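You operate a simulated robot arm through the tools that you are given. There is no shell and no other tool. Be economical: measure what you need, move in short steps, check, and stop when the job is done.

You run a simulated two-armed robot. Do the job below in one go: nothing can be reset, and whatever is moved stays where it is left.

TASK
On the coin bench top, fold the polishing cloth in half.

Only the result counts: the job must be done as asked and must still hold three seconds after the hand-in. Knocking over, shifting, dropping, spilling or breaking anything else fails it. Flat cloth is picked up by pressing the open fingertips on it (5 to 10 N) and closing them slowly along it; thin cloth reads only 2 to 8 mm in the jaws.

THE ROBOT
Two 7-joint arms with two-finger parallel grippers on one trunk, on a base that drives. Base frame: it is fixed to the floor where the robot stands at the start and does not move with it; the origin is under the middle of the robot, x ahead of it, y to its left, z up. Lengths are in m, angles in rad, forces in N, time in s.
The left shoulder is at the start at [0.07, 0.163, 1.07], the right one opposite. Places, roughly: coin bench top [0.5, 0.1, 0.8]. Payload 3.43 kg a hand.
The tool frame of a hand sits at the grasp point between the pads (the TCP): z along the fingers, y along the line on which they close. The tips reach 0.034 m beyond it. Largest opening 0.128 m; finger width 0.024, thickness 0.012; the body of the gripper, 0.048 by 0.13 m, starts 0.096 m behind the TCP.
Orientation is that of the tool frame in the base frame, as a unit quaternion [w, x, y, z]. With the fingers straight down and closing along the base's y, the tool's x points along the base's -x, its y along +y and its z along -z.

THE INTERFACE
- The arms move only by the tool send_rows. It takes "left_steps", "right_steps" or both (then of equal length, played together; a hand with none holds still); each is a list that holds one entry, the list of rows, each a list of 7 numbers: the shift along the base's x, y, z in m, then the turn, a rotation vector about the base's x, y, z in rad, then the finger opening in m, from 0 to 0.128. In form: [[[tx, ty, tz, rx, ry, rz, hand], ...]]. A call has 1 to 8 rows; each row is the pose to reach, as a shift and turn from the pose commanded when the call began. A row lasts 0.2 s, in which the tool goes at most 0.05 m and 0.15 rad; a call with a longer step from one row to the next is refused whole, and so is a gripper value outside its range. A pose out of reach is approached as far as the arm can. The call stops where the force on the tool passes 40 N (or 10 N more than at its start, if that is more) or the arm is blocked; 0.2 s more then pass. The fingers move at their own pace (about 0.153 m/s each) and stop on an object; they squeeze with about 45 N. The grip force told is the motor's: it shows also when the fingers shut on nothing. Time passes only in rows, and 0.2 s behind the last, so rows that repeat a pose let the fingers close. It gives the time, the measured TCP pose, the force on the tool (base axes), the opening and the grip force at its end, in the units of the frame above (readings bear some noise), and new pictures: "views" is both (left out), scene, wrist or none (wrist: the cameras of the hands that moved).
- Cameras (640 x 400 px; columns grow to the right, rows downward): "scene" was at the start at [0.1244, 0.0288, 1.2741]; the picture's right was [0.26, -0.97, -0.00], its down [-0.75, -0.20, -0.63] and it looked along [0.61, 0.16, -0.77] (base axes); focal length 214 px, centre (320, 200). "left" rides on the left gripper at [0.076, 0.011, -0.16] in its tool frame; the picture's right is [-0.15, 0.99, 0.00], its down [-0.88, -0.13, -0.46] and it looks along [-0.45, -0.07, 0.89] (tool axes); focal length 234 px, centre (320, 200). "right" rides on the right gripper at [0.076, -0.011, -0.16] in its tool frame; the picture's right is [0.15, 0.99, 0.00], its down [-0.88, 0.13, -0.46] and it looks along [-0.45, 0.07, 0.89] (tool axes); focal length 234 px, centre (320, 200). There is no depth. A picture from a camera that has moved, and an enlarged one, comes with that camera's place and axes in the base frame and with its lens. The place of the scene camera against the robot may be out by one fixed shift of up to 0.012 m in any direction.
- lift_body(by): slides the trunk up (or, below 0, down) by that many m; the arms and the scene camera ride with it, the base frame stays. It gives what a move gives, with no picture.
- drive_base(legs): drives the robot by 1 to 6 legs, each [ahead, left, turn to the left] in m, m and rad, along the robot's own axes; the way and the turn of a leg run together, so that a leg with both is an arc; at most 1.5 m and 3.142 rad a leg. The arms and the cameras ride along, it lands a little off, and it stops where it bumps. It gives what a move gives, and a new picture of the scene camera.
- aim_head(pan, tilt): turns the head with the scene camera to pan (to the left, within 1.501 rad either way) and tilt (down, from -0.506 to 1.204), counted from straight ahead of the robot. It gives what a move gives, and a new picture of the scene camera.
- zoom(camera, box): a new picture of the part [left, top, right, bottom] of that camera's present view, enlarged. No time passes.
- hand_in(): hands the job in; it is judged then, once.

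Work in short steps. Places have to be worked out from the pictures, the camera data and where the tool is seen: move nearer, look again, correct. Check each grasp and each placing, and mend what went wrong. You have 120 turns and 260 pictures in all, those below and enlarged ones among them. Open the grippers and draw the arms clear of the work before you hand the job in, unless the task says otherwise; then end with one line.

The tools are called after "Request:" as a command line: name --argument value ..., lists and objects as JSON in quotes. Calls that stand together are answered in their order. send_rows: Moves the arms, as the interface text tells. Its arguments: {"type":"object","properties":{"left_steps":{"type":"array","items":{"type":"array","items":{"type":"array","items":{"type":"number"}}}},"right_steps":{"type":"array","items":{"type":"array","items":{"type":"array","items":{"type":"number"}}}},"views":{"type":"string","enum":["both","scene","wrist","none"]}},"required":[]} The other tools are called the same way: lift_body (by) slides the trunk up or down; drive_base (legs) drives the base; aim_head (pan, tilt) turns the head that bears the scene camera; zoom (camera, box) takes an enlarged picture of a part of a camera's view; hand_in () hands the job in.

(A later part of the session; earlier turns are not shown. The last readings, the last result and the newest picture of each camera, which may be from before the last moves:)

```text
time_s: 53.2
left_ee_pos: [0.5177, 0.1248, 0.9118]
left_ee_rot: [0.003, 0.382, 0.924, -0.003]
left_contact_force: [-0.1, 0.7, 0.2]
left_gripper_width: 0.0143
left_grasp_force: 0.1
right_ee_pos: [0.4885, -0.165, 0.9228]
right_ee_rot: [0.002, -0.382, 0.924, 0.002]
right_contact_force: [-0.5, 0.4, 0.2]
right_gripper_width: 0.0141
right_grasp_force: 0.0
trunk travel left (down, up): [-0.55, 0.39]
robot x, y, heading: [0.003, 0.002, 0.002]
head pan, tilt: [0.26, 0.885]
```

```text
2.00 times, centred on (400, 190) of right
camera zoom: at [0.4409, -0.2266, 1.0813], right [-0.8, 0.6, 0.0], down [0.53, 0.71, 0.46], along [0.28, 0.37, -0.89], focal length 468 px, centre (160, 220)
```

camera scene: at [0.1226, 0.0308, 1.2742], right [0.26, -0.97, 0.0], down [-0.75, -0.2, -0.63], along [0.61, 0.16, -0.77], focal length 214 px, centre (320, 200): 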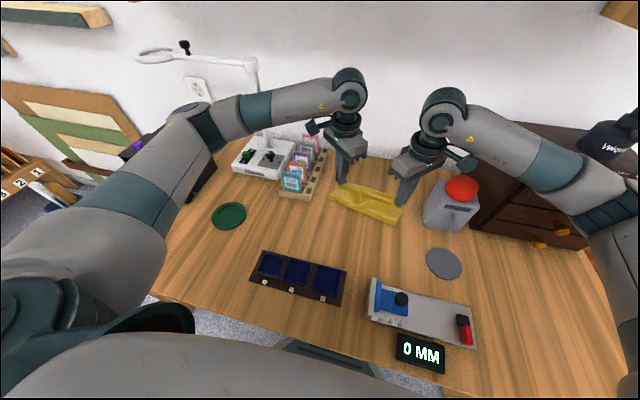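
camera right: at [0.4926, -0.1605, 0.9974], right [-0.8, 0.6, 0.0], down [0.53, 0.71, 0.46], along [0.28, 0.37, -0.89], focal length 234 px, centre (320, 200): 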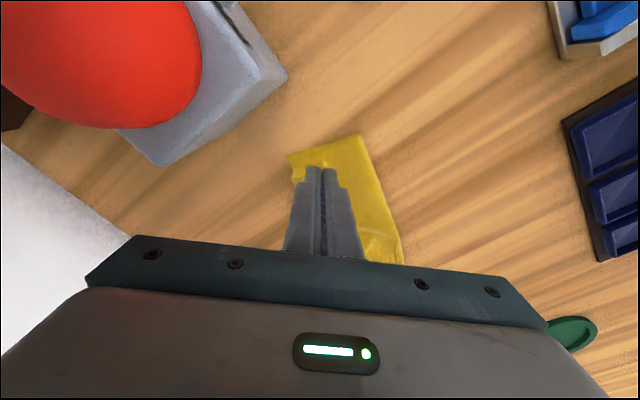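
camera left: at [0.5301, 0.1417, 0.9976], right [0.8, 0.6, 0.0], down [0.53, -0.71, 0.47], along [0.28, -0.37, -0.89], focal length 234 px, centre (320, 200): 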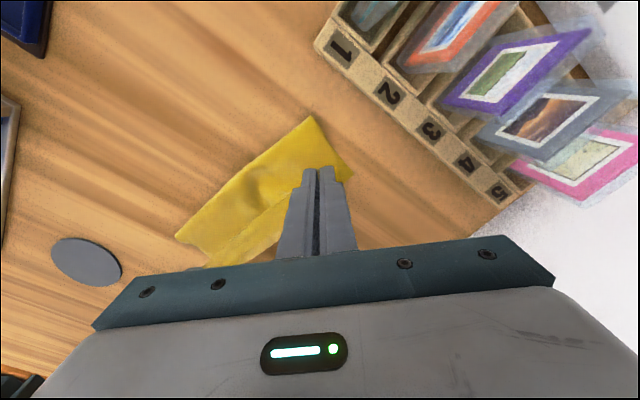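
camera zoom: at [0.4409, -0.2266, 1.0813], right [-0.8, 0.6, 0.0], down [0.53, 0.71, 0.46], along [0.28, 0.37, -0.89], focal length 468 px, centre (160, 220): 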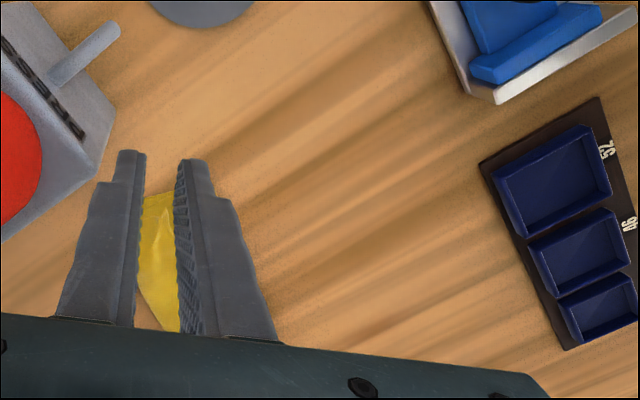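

The edge strip is turned back on top (free edge x ≈ 0.575 at left, 0.53 at right), and the crease bulges with slack. I'll unroll the strip by pressing the closed fingertip on its free edge and stroking +x, starting with the right hand.

Request:
send_rows --right_steps '[[[0.01, 0.03, -0.03, 0, 0, 0, 0], [0.02, 0.06, -0.06, 0, 0, 0, 0], [0.035, 0.085, -0.09, 0, 0, 0, 0], [0.044, 0.095, -0.11, 0, 0, 0, 0], [0.044, 0.095, -0.122, 0, 0, 0, 0], [0.044, 0.095, -0.126, 0, 0, 0, 0]]]' --views "none"

Request:
zoom --camera "right" --box '[200, 70, 520, 270]'

Request:
zoom --camera "scene" --box '[310, 150, 430, 225]'

```text
time_s: 54.6
left_ee_pos: [0.5089, 0.1285, 0.916]
left_ee_rot: [0.008, 0.382, 0.924, -0.002]
left_contact_force: [0.2, 0.3, 0.0]
left_gripper_width: 0.014
left_grasp_force: 0.1
right_ee_pos: [0.5286, -0.0659, 0.8052]
right_ee_rot: [0.008, -0.383, 0.924, -0.002]
right_contact_force: [-0.1, 0.4, -0.4]
right_gripper_width: 0.0
right_grasp_force: 33.1
trunk travel left (down, up): [-0.55, 0.39]
robot x, y, heading: [0.0003, -0.0044, 0.001]
head pan, tilt: [0.26, 0.885]
```

```text
2.00 times, centred on (360, 170) of right
camera zoom: at [0.4789, -0.1284, 0.9643], right [-0.8, 0.6, -0.01], down [0.52, 0.71, 0.47], along [0.29, 0.37, -0.88], focal length 468 px, centre (240, 260)
```

zoom: 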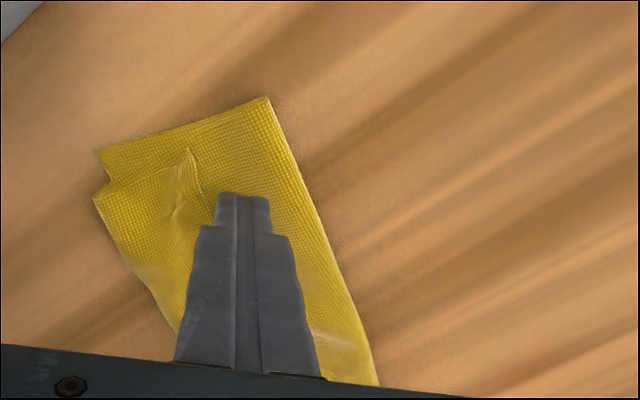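

```text
5.33 times, centred on (370, 188) of scene
camera zoom: at [0.1125, 0.0333, 1.2757], right [0.26, -0.97, 0.01], down [-0.74, -0.2, -0.64], along [0.62, 0.16, -0.77], focal length 1144 px, centre (53, 267)
```

zoom: 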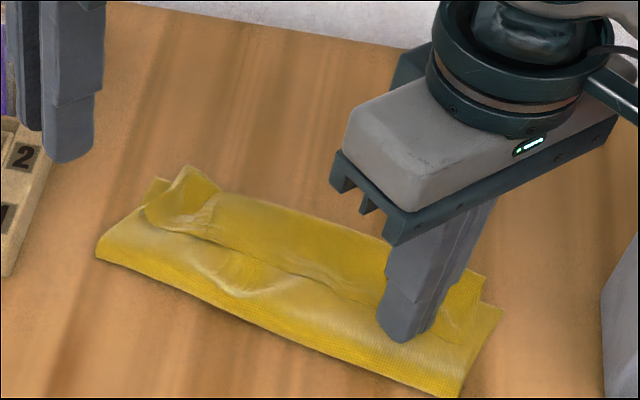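

The fingertip is on the strip's free edge. I'll press down and stroke along (+x).

Request:
send_rows --right_steps '[[[0, 0, -0.004, 0, 0, 0, 0], [0.012, -0.002, -0.004, 0, 0, 0, 0], [0.026, -0.005, -0.004, 0, 0, 0, 0], [0.04, -0.007, -0.004, 0, 0, 0, 0], [0.054, -0.01, -0.004, 0, 0, 0, 0], [0.068, -0.012, -0.003, 0, 0, 0, 0]]]' --views "none"

Request:
zoom --camera "right" --box '[200, 70, 520, 270]'

Request:
zoom --camera "scene" --box '[310, 150, 430, 225]'

```text
time_s: 56.0
left_ee_pos: [0.5064, 0.126, 0.9203]
left_ee_rot: [0.011, 0.382, 0.924, -0.002]
left_contact_force: [0.8, -0.1, 0.6]
left_gripper_width: 0.014
left_grasp_force: 0.1
right_ee_pos: [0.5939, -0.081, 0.8057]
right_ee_rot: [0.011, -0.381, 0.925, -0.002]
right_contact_force: [-0.2, -0.8, 0.3]
right_gripper_width: 0.0
right_grasp_force: 33.0
trunk travel left (down, up): [-0.55, 0.39]
robot x, y, heading: [-0.002, 0.0002, -0.003]
head pan, tilt: [0.26, 0.885]
```

```text
2.00 times, centred on (360, 170) of right
camera zoom: at [0.5435, -0.1424, 0.9644], right [-0.8, 0.6, -0.02], down [0.52, 0.71, 0.47], along [0.29, 0.37, -0.88], focal length 468 px, centre (240, 260)
```

zoom: 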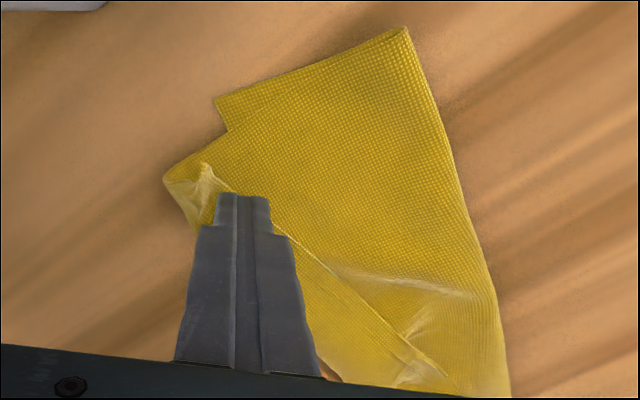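

```text
5.33 times, centred on (370, 188) of scene
camera zoom: at [0.1077, 0.0324, 1.2764], right [0.26, -0.97, 0.01], down [-0.74, -0.2, -0.64], along [0.62, 0.16, -0.77], focal length 1144 px, centre (53, 267)
```

zoom: 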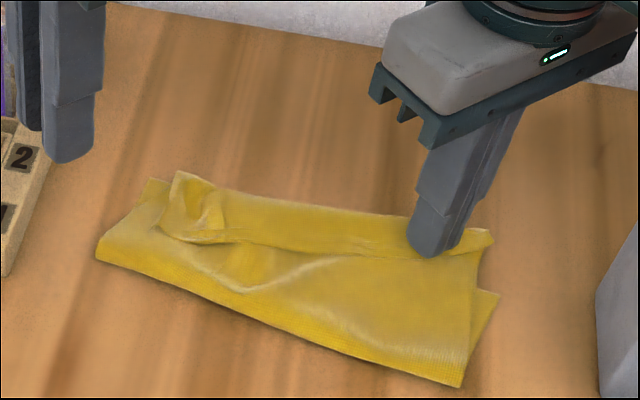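

The stroke is unrolling the strip. I'll continue a bit further on this side with slightly firmer contact.

Request:
send_rows --right_steps '[[[0, 0, -0.006, 0, 0, 0, 0], [0.012, -0.002, -0.008, 0, 0, 0, 0], [0.024, -0.004, -0.008, 0, 0, 0, 0], [0.036, -0.006, -0.008, 0, 0, 0, 0], [0.045, -0.008, -0.004, 0, 0, 0, 0], [0.045, -0.008, 0.02, 0, 0, 0, 0], [0.02, -0.008, 0.05, 0, 0, 0, 0]]]' --views "none"

Request:
zoom --camera "right" --box '[200, 70, 520, 270]'

Request:
zoom --camera "scene" --box '[310, 150, 430, 225]'

```text
time_s: 57.6
left_ee_pos: [0.5174, 0.1246, 0.9128]
left_ee_rot: [0.004, 0.381, 0.925, -0.004]
left_contact_force: [-1.3, -0.6, 0.4]
left_gripper_width: 0.0139
left_grasp_force: 0.0
right_ee_pos: [0.6214, -0.0895, 0.8432]
right_ee_rot: [0.001, -0.382, 0.924, 0.001]
right_contact_force: [0.9, -0.2, -0.2]
right_gripper_width: 0.0
right_grasp_force: 33.3
trunk travel left (down, up): [-0.55, 0.39]
robot x, y, heading: [0.0035, 0.004, 0.001]
head pan, tilt: [0.26, 0.885]
```

```text
2.00 times, centred on (360, 170) of right
camera zoom: at [0.5752, -0.1514, 1.003], right [-0.8, 0.6, 0.0], down [0.53, 0.71, 0.46], along [0.27, 0.37, -0.89], focal length 468 px, centre (240, 260)
```

zoom: 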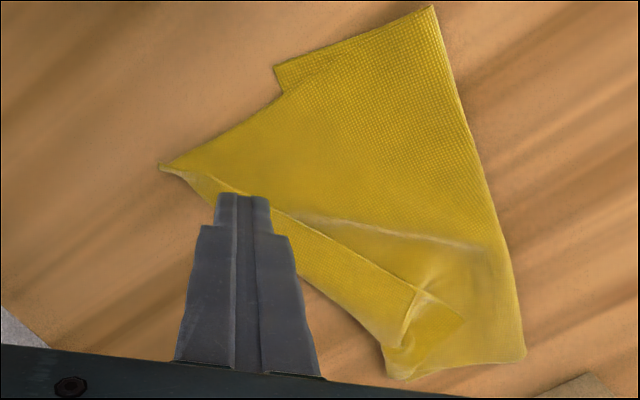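

```text
5.33 times, centred on (370, 188) of scene
camera zoom: at [0.1234, 0.0288, 1.2737], right [0.26, -0.97, 0.0], down [-0.75, -0.2, -0.63], along [0.61, 0.16, -0.77], focal length 1144 px, centre (53, 267)
```

zoom: 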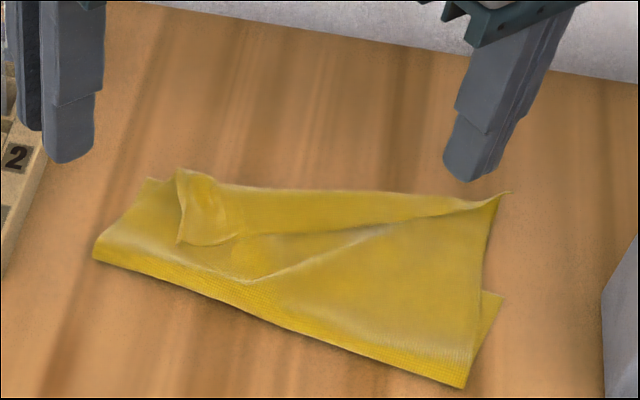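

Corner C is now fully unrolled at about (0.659, −0.122), lying past B. Next I'll unroll the D side the same way with the left fingertip; the right hand goes up out of the way.

Request:
send_rows --left_steps '[[[0.01, -0.015, -0.025, 0, 0, 0, 0], [0.02, -0.03, -0.05, 0, 0, 0, 0], [0.035, -0.045, -0.075, 0, 0, 0, 0], [0.047, -0.062, -0.1, 0, 0, 0, 0], [0.047, -0.064, -0.112, 0, 0, 0, 0], [0.047, -0.064, -0.116, 0, 0, 0, 0]]]' --right_steps '[[[0, 0, 0.03, 0, 0, 0, 0], [0, 0, 0.06, 0, 0, 0, 0], [0, 0, 0.09, 0, 0, 0, 0], [0, 0, 0.1, 0, 0, 0, 0], [0, 0, 0.1, 0, 0, 0, 0], [0, 0, 0.1, 0, 0, 0, 0]]]' --views "none"

Request:
zoom --camera "left" --box '[140, 70, 460, 270]'

```text
time_s: 59.0
left_ee_pos: [0.5647, 0.0581, 0.7958]
left_ee_rot: [0.004, 0.381, 0.924, -0.002]
left_contact_force: [0.7, 0.6, 2.7]
left_gripper_width: 0.0001
left_grasp_force: 33.1
right_ee_pos: [0.62, -0.0903, 0.9428]
right_ee_rot: [0.002, -0.383, 0.924, 0.001]
right_contact_force: [0.4, -1.2, 0.0]
right_gripper_width: 0.0
right_grasp_force: 33.4
trunk travel left (down, up): [-0.55, 0.39]
robot x, y, heading: [-0.0026, -0.0009, 0.003]
head pan, tilt: [0.26, 0.885]
```

```text
2.00 times, centred on (300, 170) of left
camera zoom: at [0.5182, 0.1202, 0.9541], right [0.8, 0.6, 0.0], down [0.53, -0.71, 0.46], along [0.28, -0.37, -0.89], focal length 468 px, centre (360, 260)
```

zoom: 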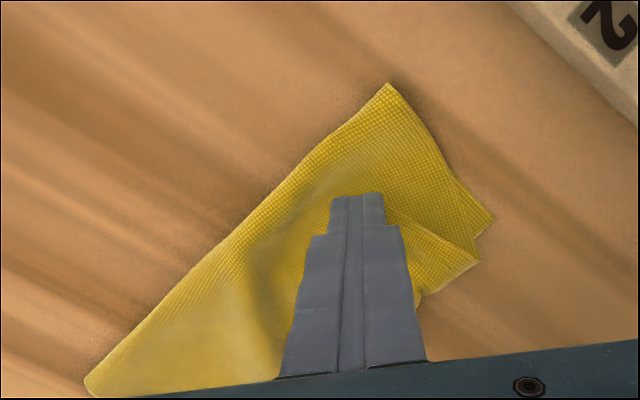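

The fingertip is on the D flap at 2.7 N. I'll stroke +x.

Request:
send_rows --left_steps '[[[0, 0, -0.002, 0, 0, 0, 0], [0.014, -0.001, -0.003, 0, 0, 0, 0], [0.028, -0.002, -0.004, 0, 0, 0, 0], [0.042, -0.003, -0.005, 0, 0, 0, 0], [0.056, -0.004, -0.006, 0, 0, 0, 0], [0.07, -0.005, -0.006, 0, 0, 0, 0], [0.084, -0.006, -0.004, 0, 0, 0, 0]]]' --views "none"

Request:
zoom --camera "left" --box '[140, 70, 460, 270]'

Request:
zoom --camera "scene" --box '[310, 150, 430, 225]'

```text
time_s: 60.1
left_ee_pos: [0.6137, 0.0536, 0.7951]
left_ee_rot: [0.007, 0.382, 0.924, -0.004]
left_contact_force: [-5.0, -0.3, 22.3]
left_gripper_width: 0.0001
left_grasp_force: 32.6
right_ee_pos: [0.6205, -0.0905, 0.9425]
right_ee_rot: [0.002, -0.382, 0.924, 0.002]
right_contact_force: [0.2, -0.1, -0.7]
right_gripper_width: 0.0
right_grasp_force: 33.4
trunk travel left (down, up): [-0.55, 0.39]
robot x, y, heading: [0.0015, 0.0014, 0.002]
head pan, tilt: [0.26, 0.885]
stopped in row 5 (left hand): the force on the tool passed its limit (the readings are from after the stop); the commanded pose is now the measured one
```

```text
2.00 times, centred on (300, 170) of left
camera zoom: at [0.5657, 0.117, 0.9531], right [0.8, 0.6, 0.0], down [0.53, -0.71, 0.47], along [0.28, -0.38, -0.88], focal length 468 px, centre (360, 260)
```

zoom: 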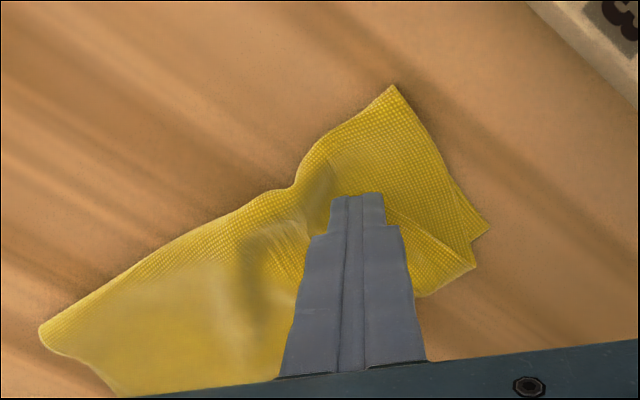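

```text
5.33 times, centred on (370, 188) of scene
camera zoom: at [0.1237, 0.0287, 1.2739], right [0.26, -0.97, 0.0], down [-0.75, -0.2, -0.63], along [0.61, 0.16, -0.77], focal length 1144 px, centre (53, 267)
```

zoom: 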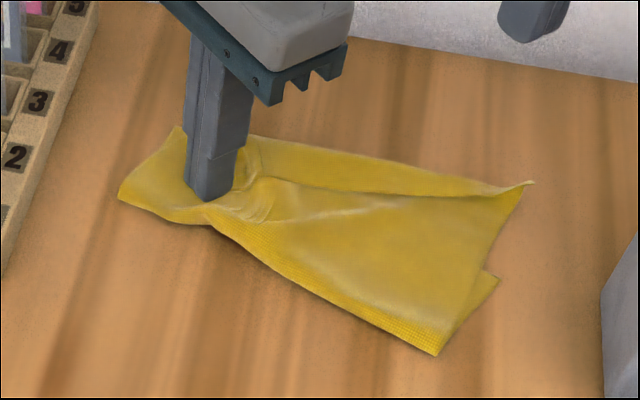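

Too firm: it dragged the whole stack. I'll lift off and look before a lighter stroke.

Request:
send_rows --left_steps '[[[0, 0, 0.01, 0, 0, 0, 0], [0, 0, 0.03, 0, 0, 0, 0], [-0.03, 0.01, 0.06, 0, 0, 0, 0], [-0.06, 0.03, 0.09, 0, 0, 0, 0], [-0.09, 0.05, 0.1, 0, 0, 0, 0]]]' --views "none"

Request:
zoom --camera "scene" --box '[310, 150, 430, 225]'

```text
time_s: 61.3
left_ee_pos: [0.5234, 0.1057, 0.8918]
left_ee_rot: [0.005, 0.384, 0.924, -0.003]
left_contact_force: [0.2, 0.6, 1.1]
left_gripper_width: 0.0
left_grasp_force: 33.2
right_ee_pos: [0.62, -0.0899, 0.9435]
right_ee_rot: [0.003, -0.382, 0.924, 0.001]
right_contact_force: [0.5, 0.2, 0.3]
right_gripper_width: 0.0
right_grasp_force: 32.9
trunk travel left (down, up): [-0.55, 0.39]
robot x, y, heading: [0.0022, 0.0011, 0.002]
head pan, tilt: [0.26, 0.885]
```

```text
5.33 times, centred on (370, 188) of scene
camera zoom: at [0.1239, 0.0297, 1.2741], right [0.26, -0.97, 0.0], down [-0.75, -0.2, -0.63], along [0.61, 0.16, -0.77], focal length 1144 px, centre (53, 267)
```

zoom: 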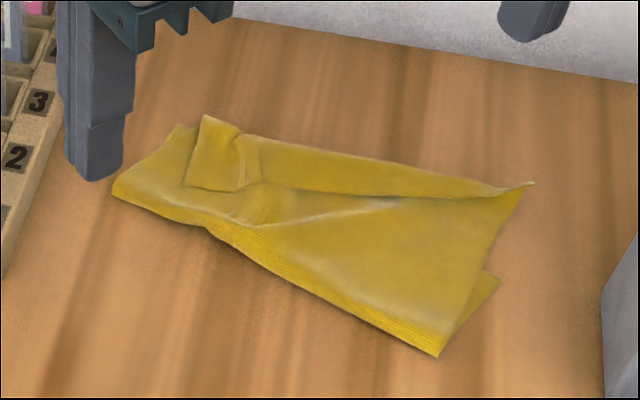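

Now C is unrolled but D's flap is still turned back (D at ≈ 0.612, U-turn ≈ 0.68), and it sits too close to the wall to stroke further. I'll press both fingertips on the stack and drag it all back toward the robot, starting with the approach.

Request:
send_rows --left_steps '[[[0.025, -0.01, -0.0, 0, 0, 0, 0], [0.055, -0.025, -0.01, 0, 0, 0, 0], [0.085, -0.04, -0.025, 0, 0, 0, 0], [0.112, -0.046, -0.05, 0, 0, 0, 0], [0.112, -0.046, -0.075, 0, 0, 0, 0], [0.112, -0.046, -0.09, 0, 0, 0, 0], [0.112, -0.046, -0.096, 0, 0, 0, 0]]]' --right_steps '[[[-0.01, 0.005, -0.03, 0, 0, 0, 0], [-0.02, 0.01, -0.06, 0, 0, 0, 0], [-0.03, 0.015, -0.09, 0, 0, 0, 0], [-0.035, 0.015, -0.12, 0, 0, 0, 0], [-0.035, 0.015, -0.135, 0, 0, 0, 0], [-0.035, 0.015, -0.144, 0, 0, 0, 0], [-0.035, 0.015, -0.147, 0, 0, 0, 0]]]' --views "none"

Request:
zoom --camera "scene" --box '[310, 140, 430, 215]'

```text
time_s: 62.9
left_ee_pos: [0.6332, 0.061, 0.7985]
left_ee_rot: [0.006, 0.381, 0.925, -0.004]
left_contact_force: [0.1, -0.8, 0.2]
left_gripper_width: 0.0001
left_grasp_force: 33.1
right_ee_pos: [0.5874, -0.0735, 0.8027]
right_ee_rot: [0.006, -0.381, 0.924, 0.001]
right_contact_force: [0.0, 0.3, -0.5]
right_gripper_width: 0.0
right_grasp_force: 33.1
trunk travel left (down, up): [-0.55, 0.39]
robot x, y, heading: [0.001, -0.0013, -0.004]
head pan, tilt: [0.26, 0.885]
```

```text
5.33 times, centred on (370, 178) of scene
camera zoom: at [0.1226, 0.0314, 1.2754], right [0.26, -0.97, 0.0], down [-0.75, -0.2, -0.63], along [0.61, 0.16, -0.77], focal length 1144 px, centre (53, 320)
```

zoom: 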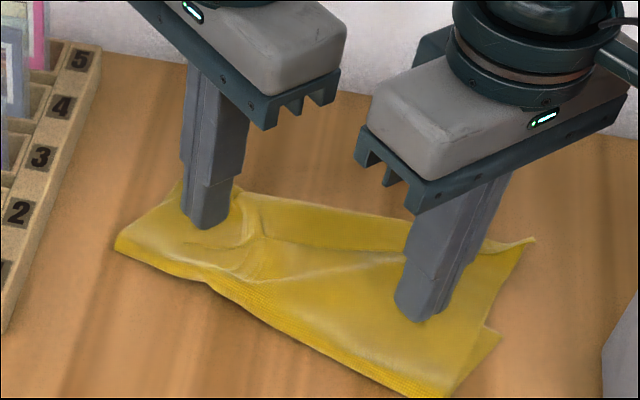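

I'll press down moderately and drag the stack −x.

Request:
send_rows --left_steps '[[[0, 0, -0.003, 0, 0, 0, 0], [0, 0, -0.0045, 0, 0, 0, 0], [-0.012, 0, -0.0045, 0, 0, 0, 0], [-0.026, 0, -0.0045, 0, 0, 0, 0], [-0.04, 0, -0.0045, 0, 0, 0, 0], [-0.054, 0, -0.0045, 0, 0, 0, 0], [-0.068, 0, -0.0045, 0, 0, 0, 0]]]' --right_steps '[[[0, 0, -0.004, 0, 0, 0, 0], [0, 0, -0.008, 0, 0, 0, 0], [-0.012, 0, -0.0085, 0, 0, 0, 0], [-0.026, 0, -0.0085, 0, 0, 0, 0], [-0.04, 0, -0.0085, 0, 0, 0, 0], [-0.054, 0, -0.0085, 0, 0, 0, 0], [-0.068, 0, -0.0085, 0, 0, 0, 0]]]' --views "none"

Request:
zoom --camera "scene" --box '[310, 145, 430, 220]'

```text
time_s: 64.0
left_ee_pos: [0.6063, 0.0608, 0.7966]
left_ee_rot: [0.012, 0.381, 0.925, -0.004]
left_contact_force: [-0.9, -0.3, 9.2]
left_gripper_width: 0.0
left_grasp_force: 33.1
right_ee_pos: [0.5598, -0.0703, 0.7956]
right_ee_rot: [0.012, -0.383, 0.923, 0.0]
right_contact_force: [-0.6, -0.4, 0.3]
right_gripper_width: 0.0002
right_grasp_force: 32.8
trunk travel left (down, up): [-0.55, 0.39]
robot x, y, heading: [-0.0008, -0.001, -0.005]
head pan, tilt: [0.26, 0.885]
stopped in row 5 (right hand): the force on the tool passed its limit (the readings are from after the stop); the commanded pose is now the measured one
```

```text
5.33 times, centred on (370, 182) of scene
camera zoom: at [0.1172, 0.0322, 1.2733], right [0.26, -0.97, 0.0], down [-0.74, -0.2, -0.64], along [0.62, 0.16, -0.77], focal length 1144 px, centre (53, 293)
```

zoom: 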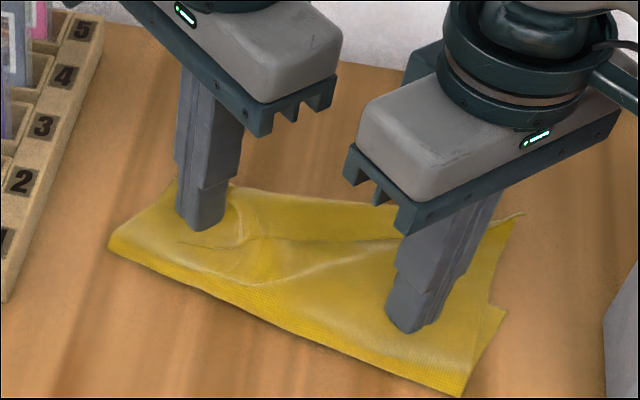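

It drags back nicely. I'll continue at the present height.

Request:
send_rows --left_steps '[[[-0.008, 0, -0.001, 0, 0, 0, 0], [-0.02, 0, -0.001, 0, 0, 0, 0], [-0.032, 0, -0.001, 0, 0, 0, 0], [-0.044, 0, -0.001, 0, 0, 0, 0], [-0.044, 0, 0.0, 0, 0, 0, 0]]]' --right_steps '[[[-0.008, 0, -0.002, 0, 0, 0, 0], [-0.02, 0, -0.002, 0, 0, 0, 0], [-0.032, 0, -0.002, 0, 0, 0, 0], [-0.044, 0, -0.002, 0, 0, 0, 0], [-0.044, 0, 0.0, 0, 0, 0, 0]]]' --views "none"

Request:
zoom --camera "scene" --box '[310, 150, 430, 225]'

```text
time_s: 64.6
left_ee_pos: [0.591, 0.0589, 0.7963]
left_ee_rot: [0.012, 0.382, 0.924, -0.004]
left_contact_force: [-2.6, 0.0, 12.2]
left_gripper_width: 0.0001
left_grasp_force: 33.1
right_ee_pos: [0.5453, -0.0718, 0.7953]
right_ee_rot: [0.014, -0.381, 0.924, 0.003]
right_contact_force: [-2.4, -1.6, 15.2]
right_gripper_width: 0.0
right_grasp_force: 33.1
trunk travel left (down, up): [-0.55, 0.39]
robot x, y, heading: [-0.0028, 0.0008, 0.001]
head pan, tilt: [0.26, 0.885]
stopped in row 3 (right hand): the force on the tool passed its limit (the readings are from after the stop); the commanded pose is now the measured one
```

```text
5.33 times, centred on (370, 188) of scene
camera zoom: at [0.1213, 0.0296, 1.2737], right [0.26, -0.97, 0.0], down [-0.75, -0.2, -0.64], along [0.61, 0.16, -0.77], focal length 1144 px, centre (53, 267)
```

zoom: 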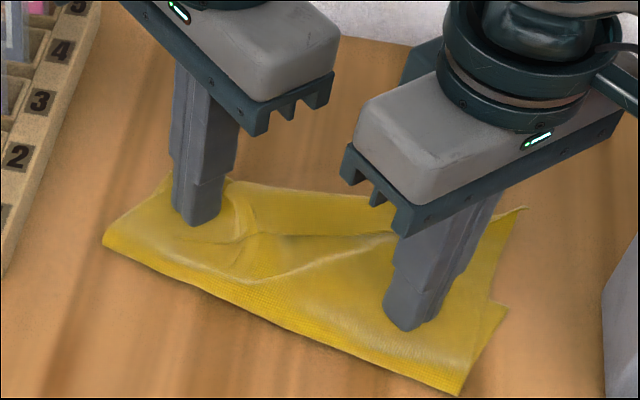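

About 4 cm gained; one more pull, slightly lighter.

Request:
send_rows --left_steps '[[[-0.008, 0, 0.0007, 0, 0, 0, 0], [-0.02, 0, 0.0007, 0, 0, 0, 0], [-0.032, 0, 0.0007, 0, 0, 0, 0], [-0.044, 0, 0.0007, 0, 0, 0, 0], [-0.044, 0, 0.01, 0, 0, 0, 0]]]' --right_steps '[[[-0.008, 0, 0.0007, 0, 0, 0, 0], [-0.02, 0, 0.0007, 0, 0, 0, 0], [-0.032, 0, 0.0007, 0, 0, 0, 0], [-0.044, 0, 0.0007, 0, 0, 0, 0], [-0.044, 0, 0.01, 0, 0, 0, 0]]]' --views "none"

Request:
zoom --camera "scene" --box '[310, 150, 430, 225]'

```text
time_s: 65.8
left_ee_pos: [0.5482, 0.059, 0.8004]
left_ee_rot: [0.007, 0.381, 0.924, -0.002]
left_contact_force: [1.0, 0.6, -0.1]
left_gripper_width: 0.0
left_grasp_force: 33.0
right_ee_pos: [0.5021, -0.0723, 0.8011]
right_ee_rot: [0.01, -0.382, 0.924, 0.003]
right_contact_force: [0.5, 0.1, 0.1]
right_gripper_width: 0.0
right_grasp_force: 33.3
trunk travel left (down, up): [-0.55, 0.39]
robot x, y, heading: [0.0015, 0.0024, 0.001]
head pan, tilt: [0.26, 0.885]
```

```text
5.33 times, centred on (370, 188) of scene
camera zoom: at [0.1252, 0.0294, 1.2732], right [0.26, -0.97, 0.0], down [-0.75, -0.2, -0.63], along [0.61, 0.16, -0.77], focal length 1144 px, centre (53, 267)
```

zoom: 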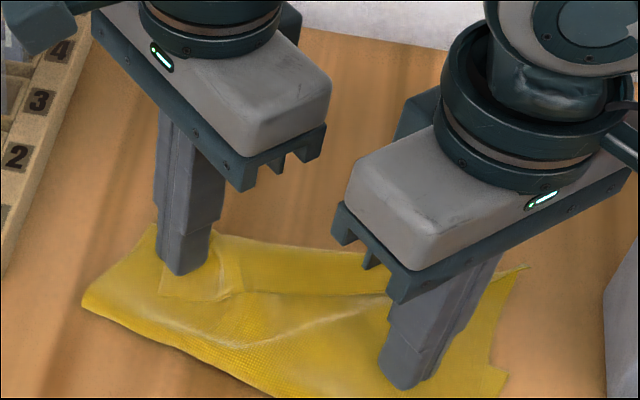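

The stack moved back about 8 cm in all. I'll lift both hands clear and look.

Request:
send_rows --left_steps '[[[0, 0, 0.03, 0, 0, 0, 0], [0, 0.01, 0.07, 0, 0, 0, 0], [-0.02, 0.04, 0.1, 0, 0, 0, 0], [-0.04, 0.08, 0.12, 0, 0, 0, 0]]]' --right_steps '[[[0, 0, 0.03, 0, 0, 0, 0], [0, -0.01, 0.07, 0, 0, 0, 0], [-0.0, -0.05, 0.09, 0, 0, 0, 0], [-0.0, -0.09, 0.11, 0, 0, 0, 0]]]' --views "none"

Request:
zoom --camera "scene" --box '[310, 155, 430, 230]'

```text
time_s: 66.8
left_ee_pos: [0.5072, 0.141, 0.9233]
left_ee_rot: [0.01, 0.382, 0.924, -0.004]
left_contact_force: [-0.4, -0.4, -0.2]
left_gripper_width: 0.0003
left_grasp_force: 33.5
right_ee_pos: [0.5004, -0.1642, 0.9145]
right_ee_rot: [0.013, -0.383, 0.924, 0.001]
right_contact_force: [0.6, 0.5, 0.1]
right_gripper_width: 0.0
right_grasp_force: 32.7
trunk travel left (down, up): [-0.55, 0.39]
robot x, y, heading: [0.0018, 0.0002, -0.0]
head pan, tilt: [0.26, 0.885]
```

```text
5.33 times, centred on (370, 192) of scene
camera zoom: at [0.1231, 0.0303, 1.2742], right [0.26, -0.97, 0.0], down [-0.75, -0.2, -0.63], along [0.61, 0.16, -0.77], focal length 1144 px, centre (53, 240)
```

zoom: 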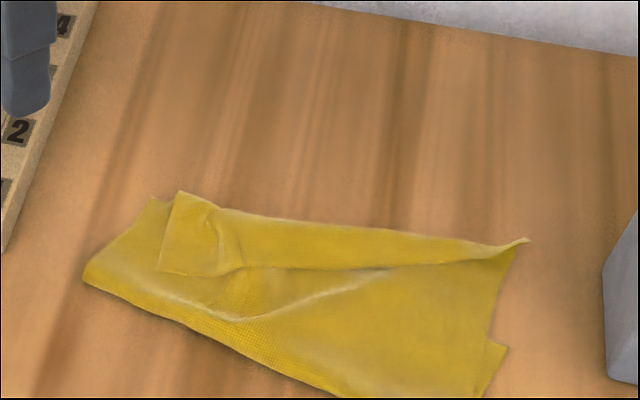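

D's free corner is at about (0.521, 0.072). I'll bring the left hand over it, open 22 mm, to pinch that corner.

Request:
send_rows --left_steps '[[[0.01, -0.03, -0.03, 0, 0, 0, 0.022], [0.02, -0.06, -0.06, 0, 0, 0, 0.022], [0.028, -0.08, -0.09, 0, 0, 0, 0.022], [0.028, -0.083, -0.115, 0, 0, 0, 0.022], [0.028, -0.083, -0.12, 0, 0, 0, 0.022]]]' --views "none"

Request:
zoom --camera "left" --box '[200, 90, 440, 240]'

```text
time_s: 68.0
left_ee_pos: [0.5366, 0.0553, 0.8024]
left_ee_rot: [0.009, 0.381, 0.924, -0.003]
left_contact_force: [0.5, -0.1, -1.1]
left_gripper_width: 0.022
left_grasp_force: 0.1
right_ee_pos: [0.5011, -0.1644, 0.9125]
right_ee_rot: [0.012, -0.381, 0.924, 0.003]
right_contact_force: [-0.1, 0.8, 0.3]
right_gripper_width: 0.0001
right_grasp_force: 32.9
trunk travel left (down, up): [-0.55, 0.39]
robot x, y, heading: [0.0008, -0.0014, -0.004]
head pan, tilt: [0.26, 0.885]
```

```text
2.67 times, centred on (320, 165) of left
camera zoom: at [0.4875, 0.1186, 0.9597], right [0.8, 0.6, 0.0], down [0.53, -0.71, 0.47], along [0.29, -0.38, -0.88], focal length 624 px, centre (320, 293)
```

zoom: 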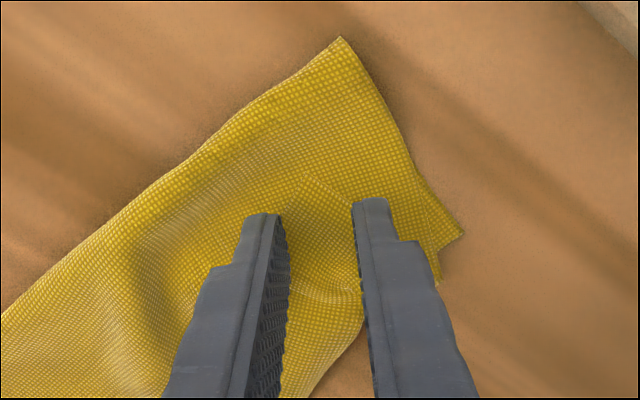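

Corner D is centred between the fingers, its tip just ahead of them. I'll press and close slowly.

Request:
send_rows --left_steps '[[[0, 0, -0.004, 0, 0, 0, 0.022], [0, 0, -0.007, 0, 0, 0, 0.022], [0, 0, -0.0075, 0, 0, 0, 0.018], [0, 0, -0.0075, 0, 0, 0, 0.014], [0, 0, -0.0075, 0, 0, 0, 0.01], [0, 0, -0.0075, 0, 0, 0, 0.005], [0, 0, -0.0075, 0, 0, 0, 0.0], [0, 0, -0.0075, 0, 0, 0, 0.0]]]' --views "none"

Request:
zoom --camera "left" --box '[200, 90, 440, 240]'

```text
time_s: 69.8
left_ee_pos: [0.5345, 0.0557, 0.7963]
left_ee_rot: [0.008, 0.381, 0.925, -0.004]
left_contact_force: [-0.4, 0.9, 1.8]
left_gripper_width: 0.0
left_grasp_force: 33.1
right_ee_pos: [0.5022, -0.1642, 0.9143]
right_ee_rot: [0.012, -0.382, 0.924, 0.002]
right_contact_force: [0.1, -0.4, 0.0]
right_gripper_width: 0.0
right_grasp_force: 32.8
trunk travel left (down, up): [-0.55, 0.39]
robot x, y, heading: [0.003, 0.0019, 0.001]
head pan, tilt: [0.26, 0.885]
```

```text
2.67 times, centred on (320, 165) of left
camera zoom: at [0.4872, 0.1193, 0.9535], right [0.8, 0.6, 0.0], down [0.53, -0.71, 0.47], along [0.29, -0.38, -0.88], focal length 624 px, centre (320, 293)
```

zoom: 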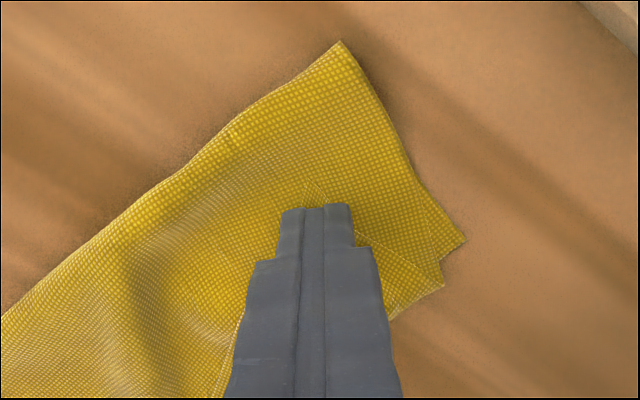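

It slipped because the press was only about 2 N. I'll reopen, press harder to around 10 N and check.

Request:
send_rows --left_steps '[[[0, 0, 0.004, 0, 0, 0, 0.024], [0, 0, 0.004, 0, 0, 0, 0.024], [0, 0, -0.0005, 0, 0, 0, 0.024], [0, 0, -0.0015, 0, 0, 0, 0.024], [0, 0, -0.002, 0, 0, 0, 0.024]]]' --views "none"

```text
time_s: 71.0
left_ee_pos: [0.5361, 0.0562, 0.7976]
left_ee_rot: [0.011, 0.381, 0.925, -0.003]
left_contact_force: [0.4, 1.3, 15.9]
left_gripper_width: 0.024
left_grasp_force: 0.2
right_ee_pos: [0.5011, -0.1642, 0.914]
right_ee_rot: [0.013, -0.382, 0.924, 0.002]
right_contact_force: [-0.5, 0.8, 0.5]
right_gripper_width: 0.0001
right_grasp_force: 33.1
trunk travel left (down, up): [-0.55, 0.39]
robot x, y, heading: [0.0001, 0.0015, 0.001]
head pan, tilt: [0.26, 0.885]
```

16 N now. I'll ease up slightly while closing.

Request:
send_rows --left_steps '[[[0, 0, 0.0003, 0, 0, 0, 0.021], [0, 0, 0.0003, 0, 0, 0, 0.017], [0, 0, 0.0003, 0, 0, 0, 0.013], [0, 0, 0.0003, 0, 0, 0, 0.009], [0, 0, 0.0003, 0, 0, 0, 0.005], [0, 0, 0.0003, 0, 0, 0, 0.0], [0, 0, 0.0003, 0, 0, 0, 0.0]]]' --views "none"

Request:
zoom --camera "left" --box '[200, 90, 440, 240]'

```text
time_s: 72.6
left_ee_pos: [0.5353, 0.0544, 0.7961]
left_ee_rot: [0.012, 0.381, 0.924, -0.004]
left_contact_force: [1.5, 0.6, 26.0]
left_gripper_width: 0.0014
left_grasp_force: 36.5
right_ee_pos: [0.5009, -0.1655, 0.9132]
right_ee_rot: [0.013, -0.382, 0.924, 0.002]
right_contact_force: [0.4, 0.3, -0.5]
right_gripper_width: 0.0
right_grasp_force: 33.4
trunk travel left (down, up): [-0.55, 0.39]
robot x, y, heading: [-0.0022, -0.0005, 0.001]
head pan, tilt: [0.26, 0.885]
```

```text
2.67 times, centred on (320, 165) of left
camera zoom: at [0.4865, 0.1191, 0.9527], right [0.8, 0.6, 0.01], down [0.52, -0.71, 0.47], along [0.29, -0.38, -0.88], focal length 624 px, centre (320, 293)
```

zoom: 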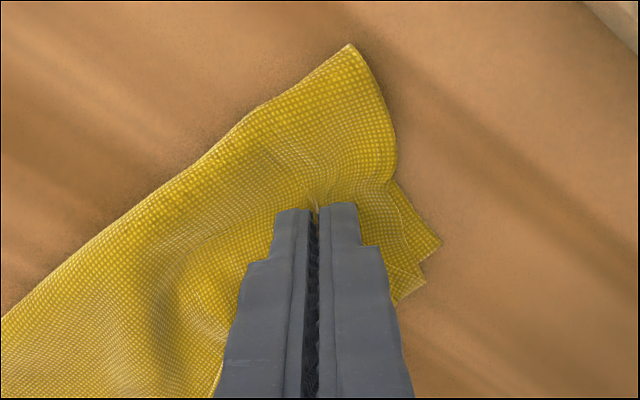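

Gripped at 1.4 mm, possibly with a lower layer too. I'll lift 4 cm and check.

Request:
send_rows --left_steps '[[[0, 0, 0.015, 0, 0, 0, 0.0], [0, 0, 0.035, 0, 0, 0, 0.0], [0.01, 0, 0.05, 0, 0, 0, 0.0]]]' --views "none"

Request:
zoom --camera "left" --box '[140, 70, 460, 270]'

Request:
zoom --camera "scene" --box '[310, 155, 430, 230]'

```text
time_s: 73.4
left_ee_pos: [0.5461, 0.0548, 0.843]
left_ee_rot: [0.008, 0.381, 0.925, -0.005]
left_contact_force: [-0.2, 0.8, -0.9]
left_gripper_width: 0.0014
left_grasp_force: 36.0
right_ee_pos: [0.5028, -0.1641, 0.9132]
right_ee_rot: [0.012, -0.382, 0.924, 0.003]
right_contact_force: [-0.2, 0.2, -0.1]
right_gripper_width: 0.0
right_grasp_force: 33.5
trunk travel left (down, up): [-0.55, 0.39]
robot x, y, heading: [0.0025, -0.0011, 0.003]
head pan, tilt: [0.26, 0.885]
```

```text
2.00 times, centred on (300, 170) of left
camera zoom: at [0.4979, 0.119, 1.0004], right [0.8, 0.6, 0.0], down [0.53, -0.71, 0.47], along [0.28, -0.38, -0.88], focal length 468 px, centre (360, 260)
```

zoom: 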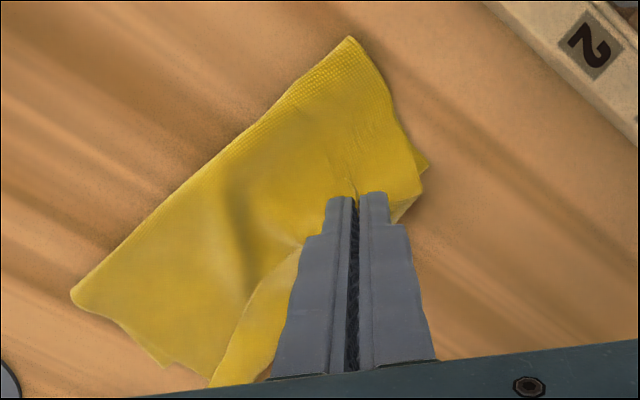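

```text
5.33 times, centred on (370, 192) of scene
camera zoom: at [0.1249, 0.0294, 1.2739], right [0.26, -0.97, 0.0], down [-0.75, -0.2, -0.63], along [0.61, 0.16, -0.77], focal length 1144 px, centre (53, 240)
```

zoom: 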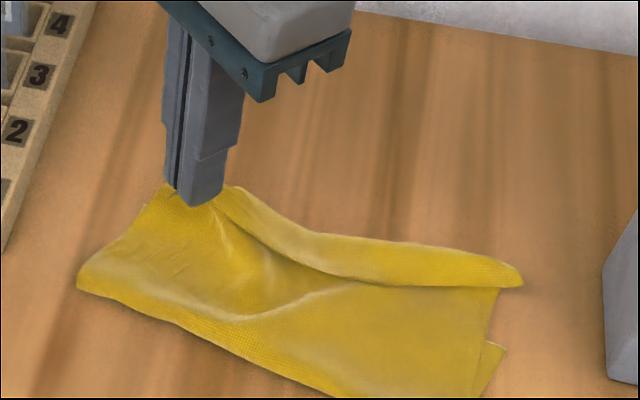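

The pinch took both the D tip and the layer below it, so this grip can't unroll the flap. I'll lower, release, and use a light stroke instead, since that worked on the right.

Request:
send_rows --left_steps '[[[-0.005, 0, -0.02, 0, 0, 0, 0.0], [-0.01, 0, -0.038, 0, 0, 0, 0.0], [-0.01, 0, -0.04, 0, 0, 0, 0.012], [-0.01, 0, -0.04, 0, 0, 0, 0.024], [-0.01, 0, -0.03, 0, 0, 0, 0.024], [-0.01, 0, 0.0, 0, 0, 0, 0.024], [-0.03, 0.02, 0.02, 0, 0, 0, 0.0], [-0.05, 0.03, 0.03, 0, 0, 0, 0.0]]]' --views "none"

Request:
zoom --camera "left" --box '[140, 100, 460, 300]'

Request:
zoom --camera "scene" --box '[310, 155, 430, 230]'

```text
time_s: 75.2
left_ee_pos: [0.4957, 0.0845, 0.8728]
left_ee_rot: [0.009, 0.381, 0.925, -0.003]
left_contact_force: [-0.3, -0.6, -0.3]
left_gripper_width: 0.0002
left_grasp_force: 33.4
right_ee_pos: [0.5015, -0.1646, 0.9132]
right_ee_rot: [0.011, -0.382, 0.924, 0.002]
right_contact_force: [0.4, 0.0, -0.3]
right_gripper_width: 0.0
right_grasp_force: 33.2
trunk travel left (down, up): [-0.55, 0.39]
robot x, y, heading: [0.0028, 0.0015, 0.002]
head pan, tilt: [0.26, 0.885]
```

```text
2.00 times, centred on (300, 200) of left
camera zoom: at [0.4467, 0.1479, 1.0297], right [0.8, 0.6, 0.0], down [0.53, -0.71, 0.47], along [0.29, -0.38, -0.88], focal length 468 px, centre (360, 200)
```

zoom: 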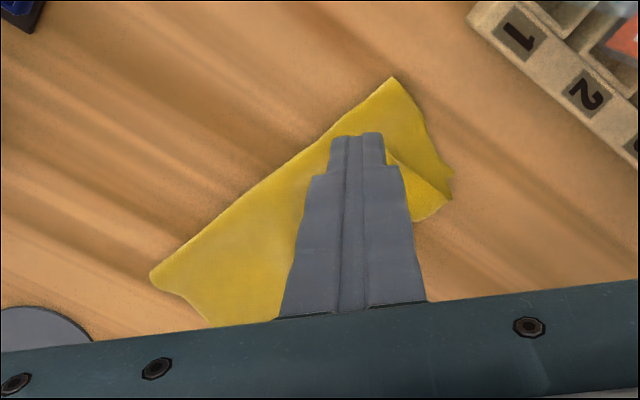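

```text
5.33 times, centred on (370, 192) of scene
camera zoom: at [0.1243, 0.0292, 1.2741], right [0.26, -0.97, 0.0], down [-0.75, -0.2, -0.63], along [0.61, 0.16, -0.77], focal length 1144 px, centre (53, 240)
```

zoom: 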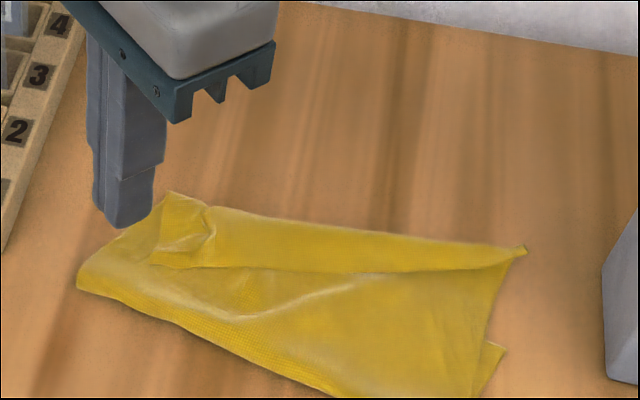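

D's free corner is at about (0.525, 0.077). I'll put the closed fingertip on the flap and stroke lightly +x at z ≈ 0.799.

Request:
send_rows --left_steps '[[[0.02, -0.02, -0.03, 0, 0, 0, 0], [0.037, -0.029, -0.06, 0, 0, 0, 0], [0.037, -0.029, -0.073, 0, 0, 0, 0], [0.05, -0.03, -0.074, 0, 0, 0, 0], [0.064, -0.031, -0.074, 0, 0, 0, 0], [0.078, -0.032, -0.074, 0, 0, 0, 0], [0.092, -0.033, -0.074, 0, 0, 0, 0], [0.106, -0.034, -0.074, 0, 0, 0, 0]]]' --views "none"

Request:
zoom --camera "left" --box '[140, 70, 460, 270]'

Request:
zoom --camera "scene" --box '[310, 155, 430, 230]'

```text
time_s: 77.0
left_ee_pos: [0.6016, 0.0524, 0.7999]
left_ee_rot: [0.008, 0.381, 0.925, -0.004]
left_contact_force: [-0.7, -0.7, -0.5]
left_gripper_width: 0.0
left_grasp_force: 33.2
right_ee_pos: [0.5023, -0.1655, 0.9124]
right_ee_rot: [0.011, -0.381, 0.924, 0.004]
right_contact_force: [0.4, 0.1, 0.8]
right_gripper_width: 0.0
right_grasp_force: 33.0
trunk travel left (down, up): [-0.55, 0.39]
robot x, y, heading: [-0.0046, 0.0023, 0.001]
head pan, tilt: [0.26, 0.885]
```

```text
2.00 times, centred on (300, 170) of left
camera zoom: at [0.5541, 0.1154, 0.9583], right [0.8, 0.6, 0.0], down [0.53, -0.71, 0.47], along [0.29, -0.38, -0.88], focal length 468 px, centre (360, 260)
```

zoom: 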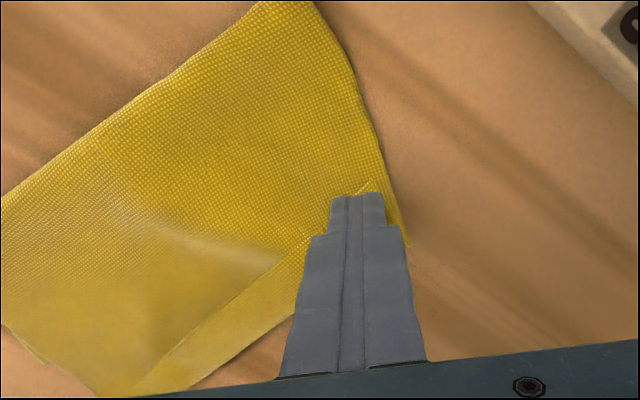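

```text
5.33 times, centred on (370, 192) of scene
camera zoom: at [0.1247, 0.0293, 1.274], right [0.26, -0.97, 0.0], down [-0.75, -0.2, -0.63], along [0.61, 0.16, -0.77], focal length 1144 px, centre (53, 240)
```

zoom: 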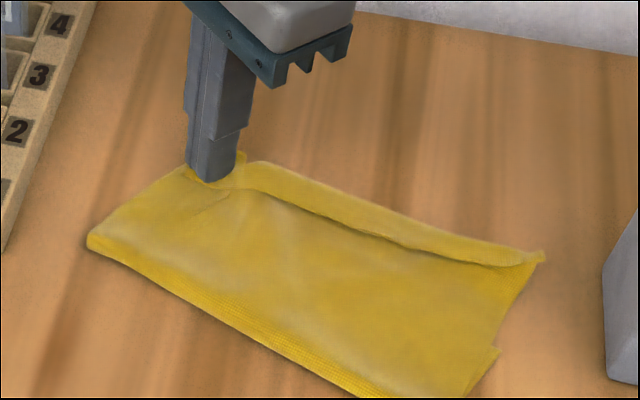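

Excellent. The light stroke is unrolling it and the upper layer is smoothing out. I'll continue a few cm.

Request:
send_rows --left_steps '[[[0.012, -0.001, -0.0005, 0, 0, 0, 0], [0.024, -0.002, -0.001, 0, 0, 0, 0], [0.036, -0.003, -0.0015, 0, 0, 0, 0], [0.048, -0.004, -0.002, 0, 0, 0, 0], [0.048, -0.004, 0.02, 0, 0, 0, 0], [0.03, 0.0, 0.06, 0, 0, 0, 0], [0.0, 0.02, 0.09, 0, 0, 0, 0], [-0.03, 0.04, 0.11, 0, 0, 0, 0]]]' --views "none"

Request:
zoom --camera "scene" --box '[310, 155, 430, 230]'

```text
time_s: 78.8
left_ee_pos: [0.5746, 0.092, 0.9121]
left_ee_rot: [0.01, 0.382, 0.924, -0.004]
left_contact_force: [0.3, 0.2, -0.3]
left_gripper_width: 0.0
left_grasp_force: 32.8
right_ee_pos: [0.5019, -0.1648, 0.914]
right_ee_rot: [0.012, -0.383, 0.924, 0.003]
right_contact_force: [-0.1, -0.4, -0.5]
right_gripper_width: 0.0003
right_grasp_force: 33.0
trunk travel left (down, up): [-0.55, 0.39]
robot x, y, heading: [-0.0003, -0.0008, -0.002]
head pan, tilt: [0.26, 0.885]
```

```text
5.33 times, centred on (370, 192) of scene
camera zoom: at [0.1237, 0.0301, 1.2741], right [0.26, -0.97, 0.0], down [-0.75, -0.2, -0.63], along [0.61, 0.16, -0.77], focal length 1144 px, centre (53, 240)
```

zoom: 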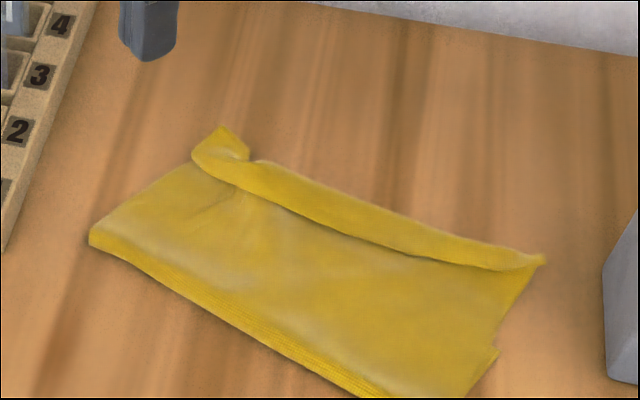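

Only a narrow 2 cm strip remains turned. I'll do another light stroke with both hands together, left at y ≈ 0.05 and right at y ≈ −0.075.

Request:
send_rows --left_steps '[[[0.005, -0.015, -0.03, 0, 0, 0, 0], [0.01, -0.03, -0.06, 0, 0, 0, 0], [0.018, -0.042, -0.095, 0, 0, 0, 0], [0.018, -0.042, -0.112, 0, 0, 0, 0], [0.032, -0.042, -0.1125, 0, 0, 0, 0], [0.046, -0.042, -0.113, 0, 0, 0, 0], [0.06, -0.042, -0.1135, 0, 0, 0, 0], [0.074, -0.042, -0.114, 0, 0, 0, 0]]]' --right_steps '[[[0.015, 0.03, -0.02, 0, 0, 0, 0], [0.03, 0.06, -0.05, 0, 0, 0, 0], [0.05, 0.085, -0.085, 0, 0, 0, 0], [0.055, 0.09, -0.113, 0, 0, 0, 0], [0.069, 0.088, -0.114, 0, 0, 0, 0], [0.083, 0.086, -0.1145, 0, 0, 0, 0], [0.097, 0.084, -0.115, 0, 0, 0, 0], [0.108, 0.082, -0.115, 0, 0, 0, 0]]]' --views "none"

Request:
zoom --camera "scene" --box '[310, 150, 430, 225]'

```text
time_s: 80.6
left_ee_pos: [0.6379, 0.0516, 0.8037]
left_ee_rot: [0.015, 0.381, 0.924, -0.004]
left_contact_force: [0.6, 0.0, 0.2]
left_gripper_width: 0.0
left_grasp_force: 32.8
right_ee_pos: [0.6031, -0.0773, 0.8085]
right_ee_rot: [0.017, -0.382, 0.924, -0.001]
right_contact_force: [-0.1, 0.1, 0.2]
right_gripper_width: 0.0
right_grasp_force: 33.1
trunk travel left (down, up): [-0.55, 0.39]
robot x, y, heading: [-0.0029, 0.0014, 0.002]
head pan, tilt: [0.26, 0.885]
```

```text
5.33 times, centred on (370, 188) of scene
camera zoom: at [0.112, 0.034, 1.2757], right [0.26, -0.97, 0.01], down [-0.74, -0.2, -0.64], along [0.62, 0.16, -0.77], focal length 1144 px, centre (53, 267)
```

zoom: 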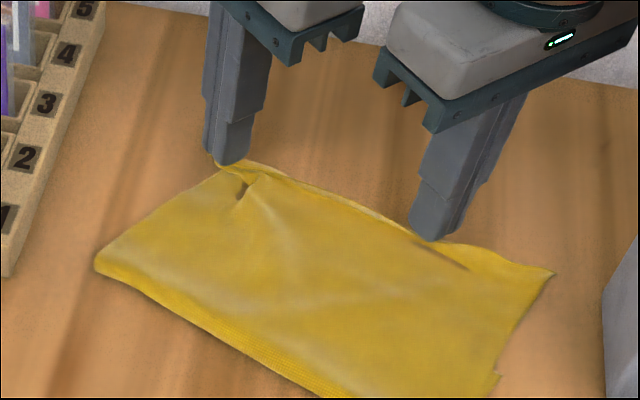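

Nearly flat now. I'll raise the hands and take a clean look.

Request:
send_rows --left_steps '[[[0.005, 0, 0.02, 0, 0, 0, 0], [0.0, 0, 0.06, 0, 0, 0, 0], [-0.03, 0.02, 0.09, 0, 0, 0, 0], [-0.07, 0.04, 0.11, 0, 0, 0, 0], [-0.11, 0.06, 0.12, 0, 0, 0, 0]]]' --right_steps '[[[0.005, 0, 0.02, 0, 0, 0, 0], [0.0, 0, 0.06, 0, 0, 0, 0], [-0.03, -0.02, 0.09, 0, 0, 0, 0], [-0.06, -0.05, 0.11, 0, 0, 0, 0], [-0.1, -0.07, 0.12, 0, 0, 0, 0]]]' --views "none"

Request:
zoom --camera "scene" --box '[310, 155, 430, 230]'

```text
time_s: 81.8
left_ee_pos: [0.5358, 0.111, 0.9167]
left_ee_rot: [0.01, 0.382, 0.924, -0.003]
left_contact_force: [-0.3, 0.3, 0.2]
left_gripper_width: 0.0003
left_grasp_force: 32.7
right_ee_pos: [0.5094, -0.1516, 0.9192]
right_ee_rot: [0.012, -0.382, 0.924, 0.003]
right_contact_force: [-0.7, 0.0, -0.6]
right_gripper_width: 0.0
right_grasp_force: 32.8
trunk travel left (down, up): [-0.55, 0.39]
robot x, y, heading: [0.001, 0.0013, 0.0]
head pan, tilt: [0.26, 0.885]
```

```text
5.33 times, centred on (370, 192) of scene
camera zoom: at [0.1226, 0.0299, 1.2743], right [0.26, -0.97, 0.0], down [-0.75, -0.2, -0.63], along [0.61, 0.16, -0.77], focal length 1144 px, centre (53, 240)
```

zoom: 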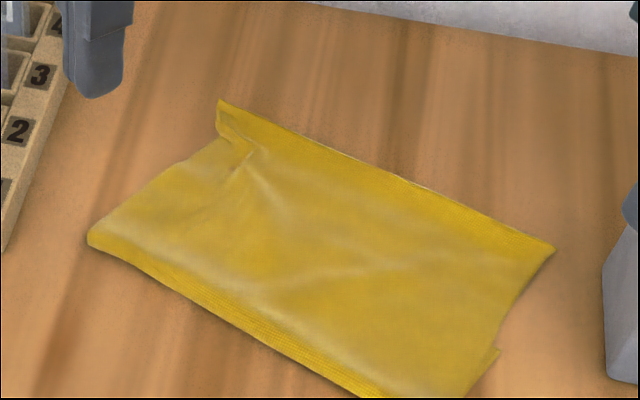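

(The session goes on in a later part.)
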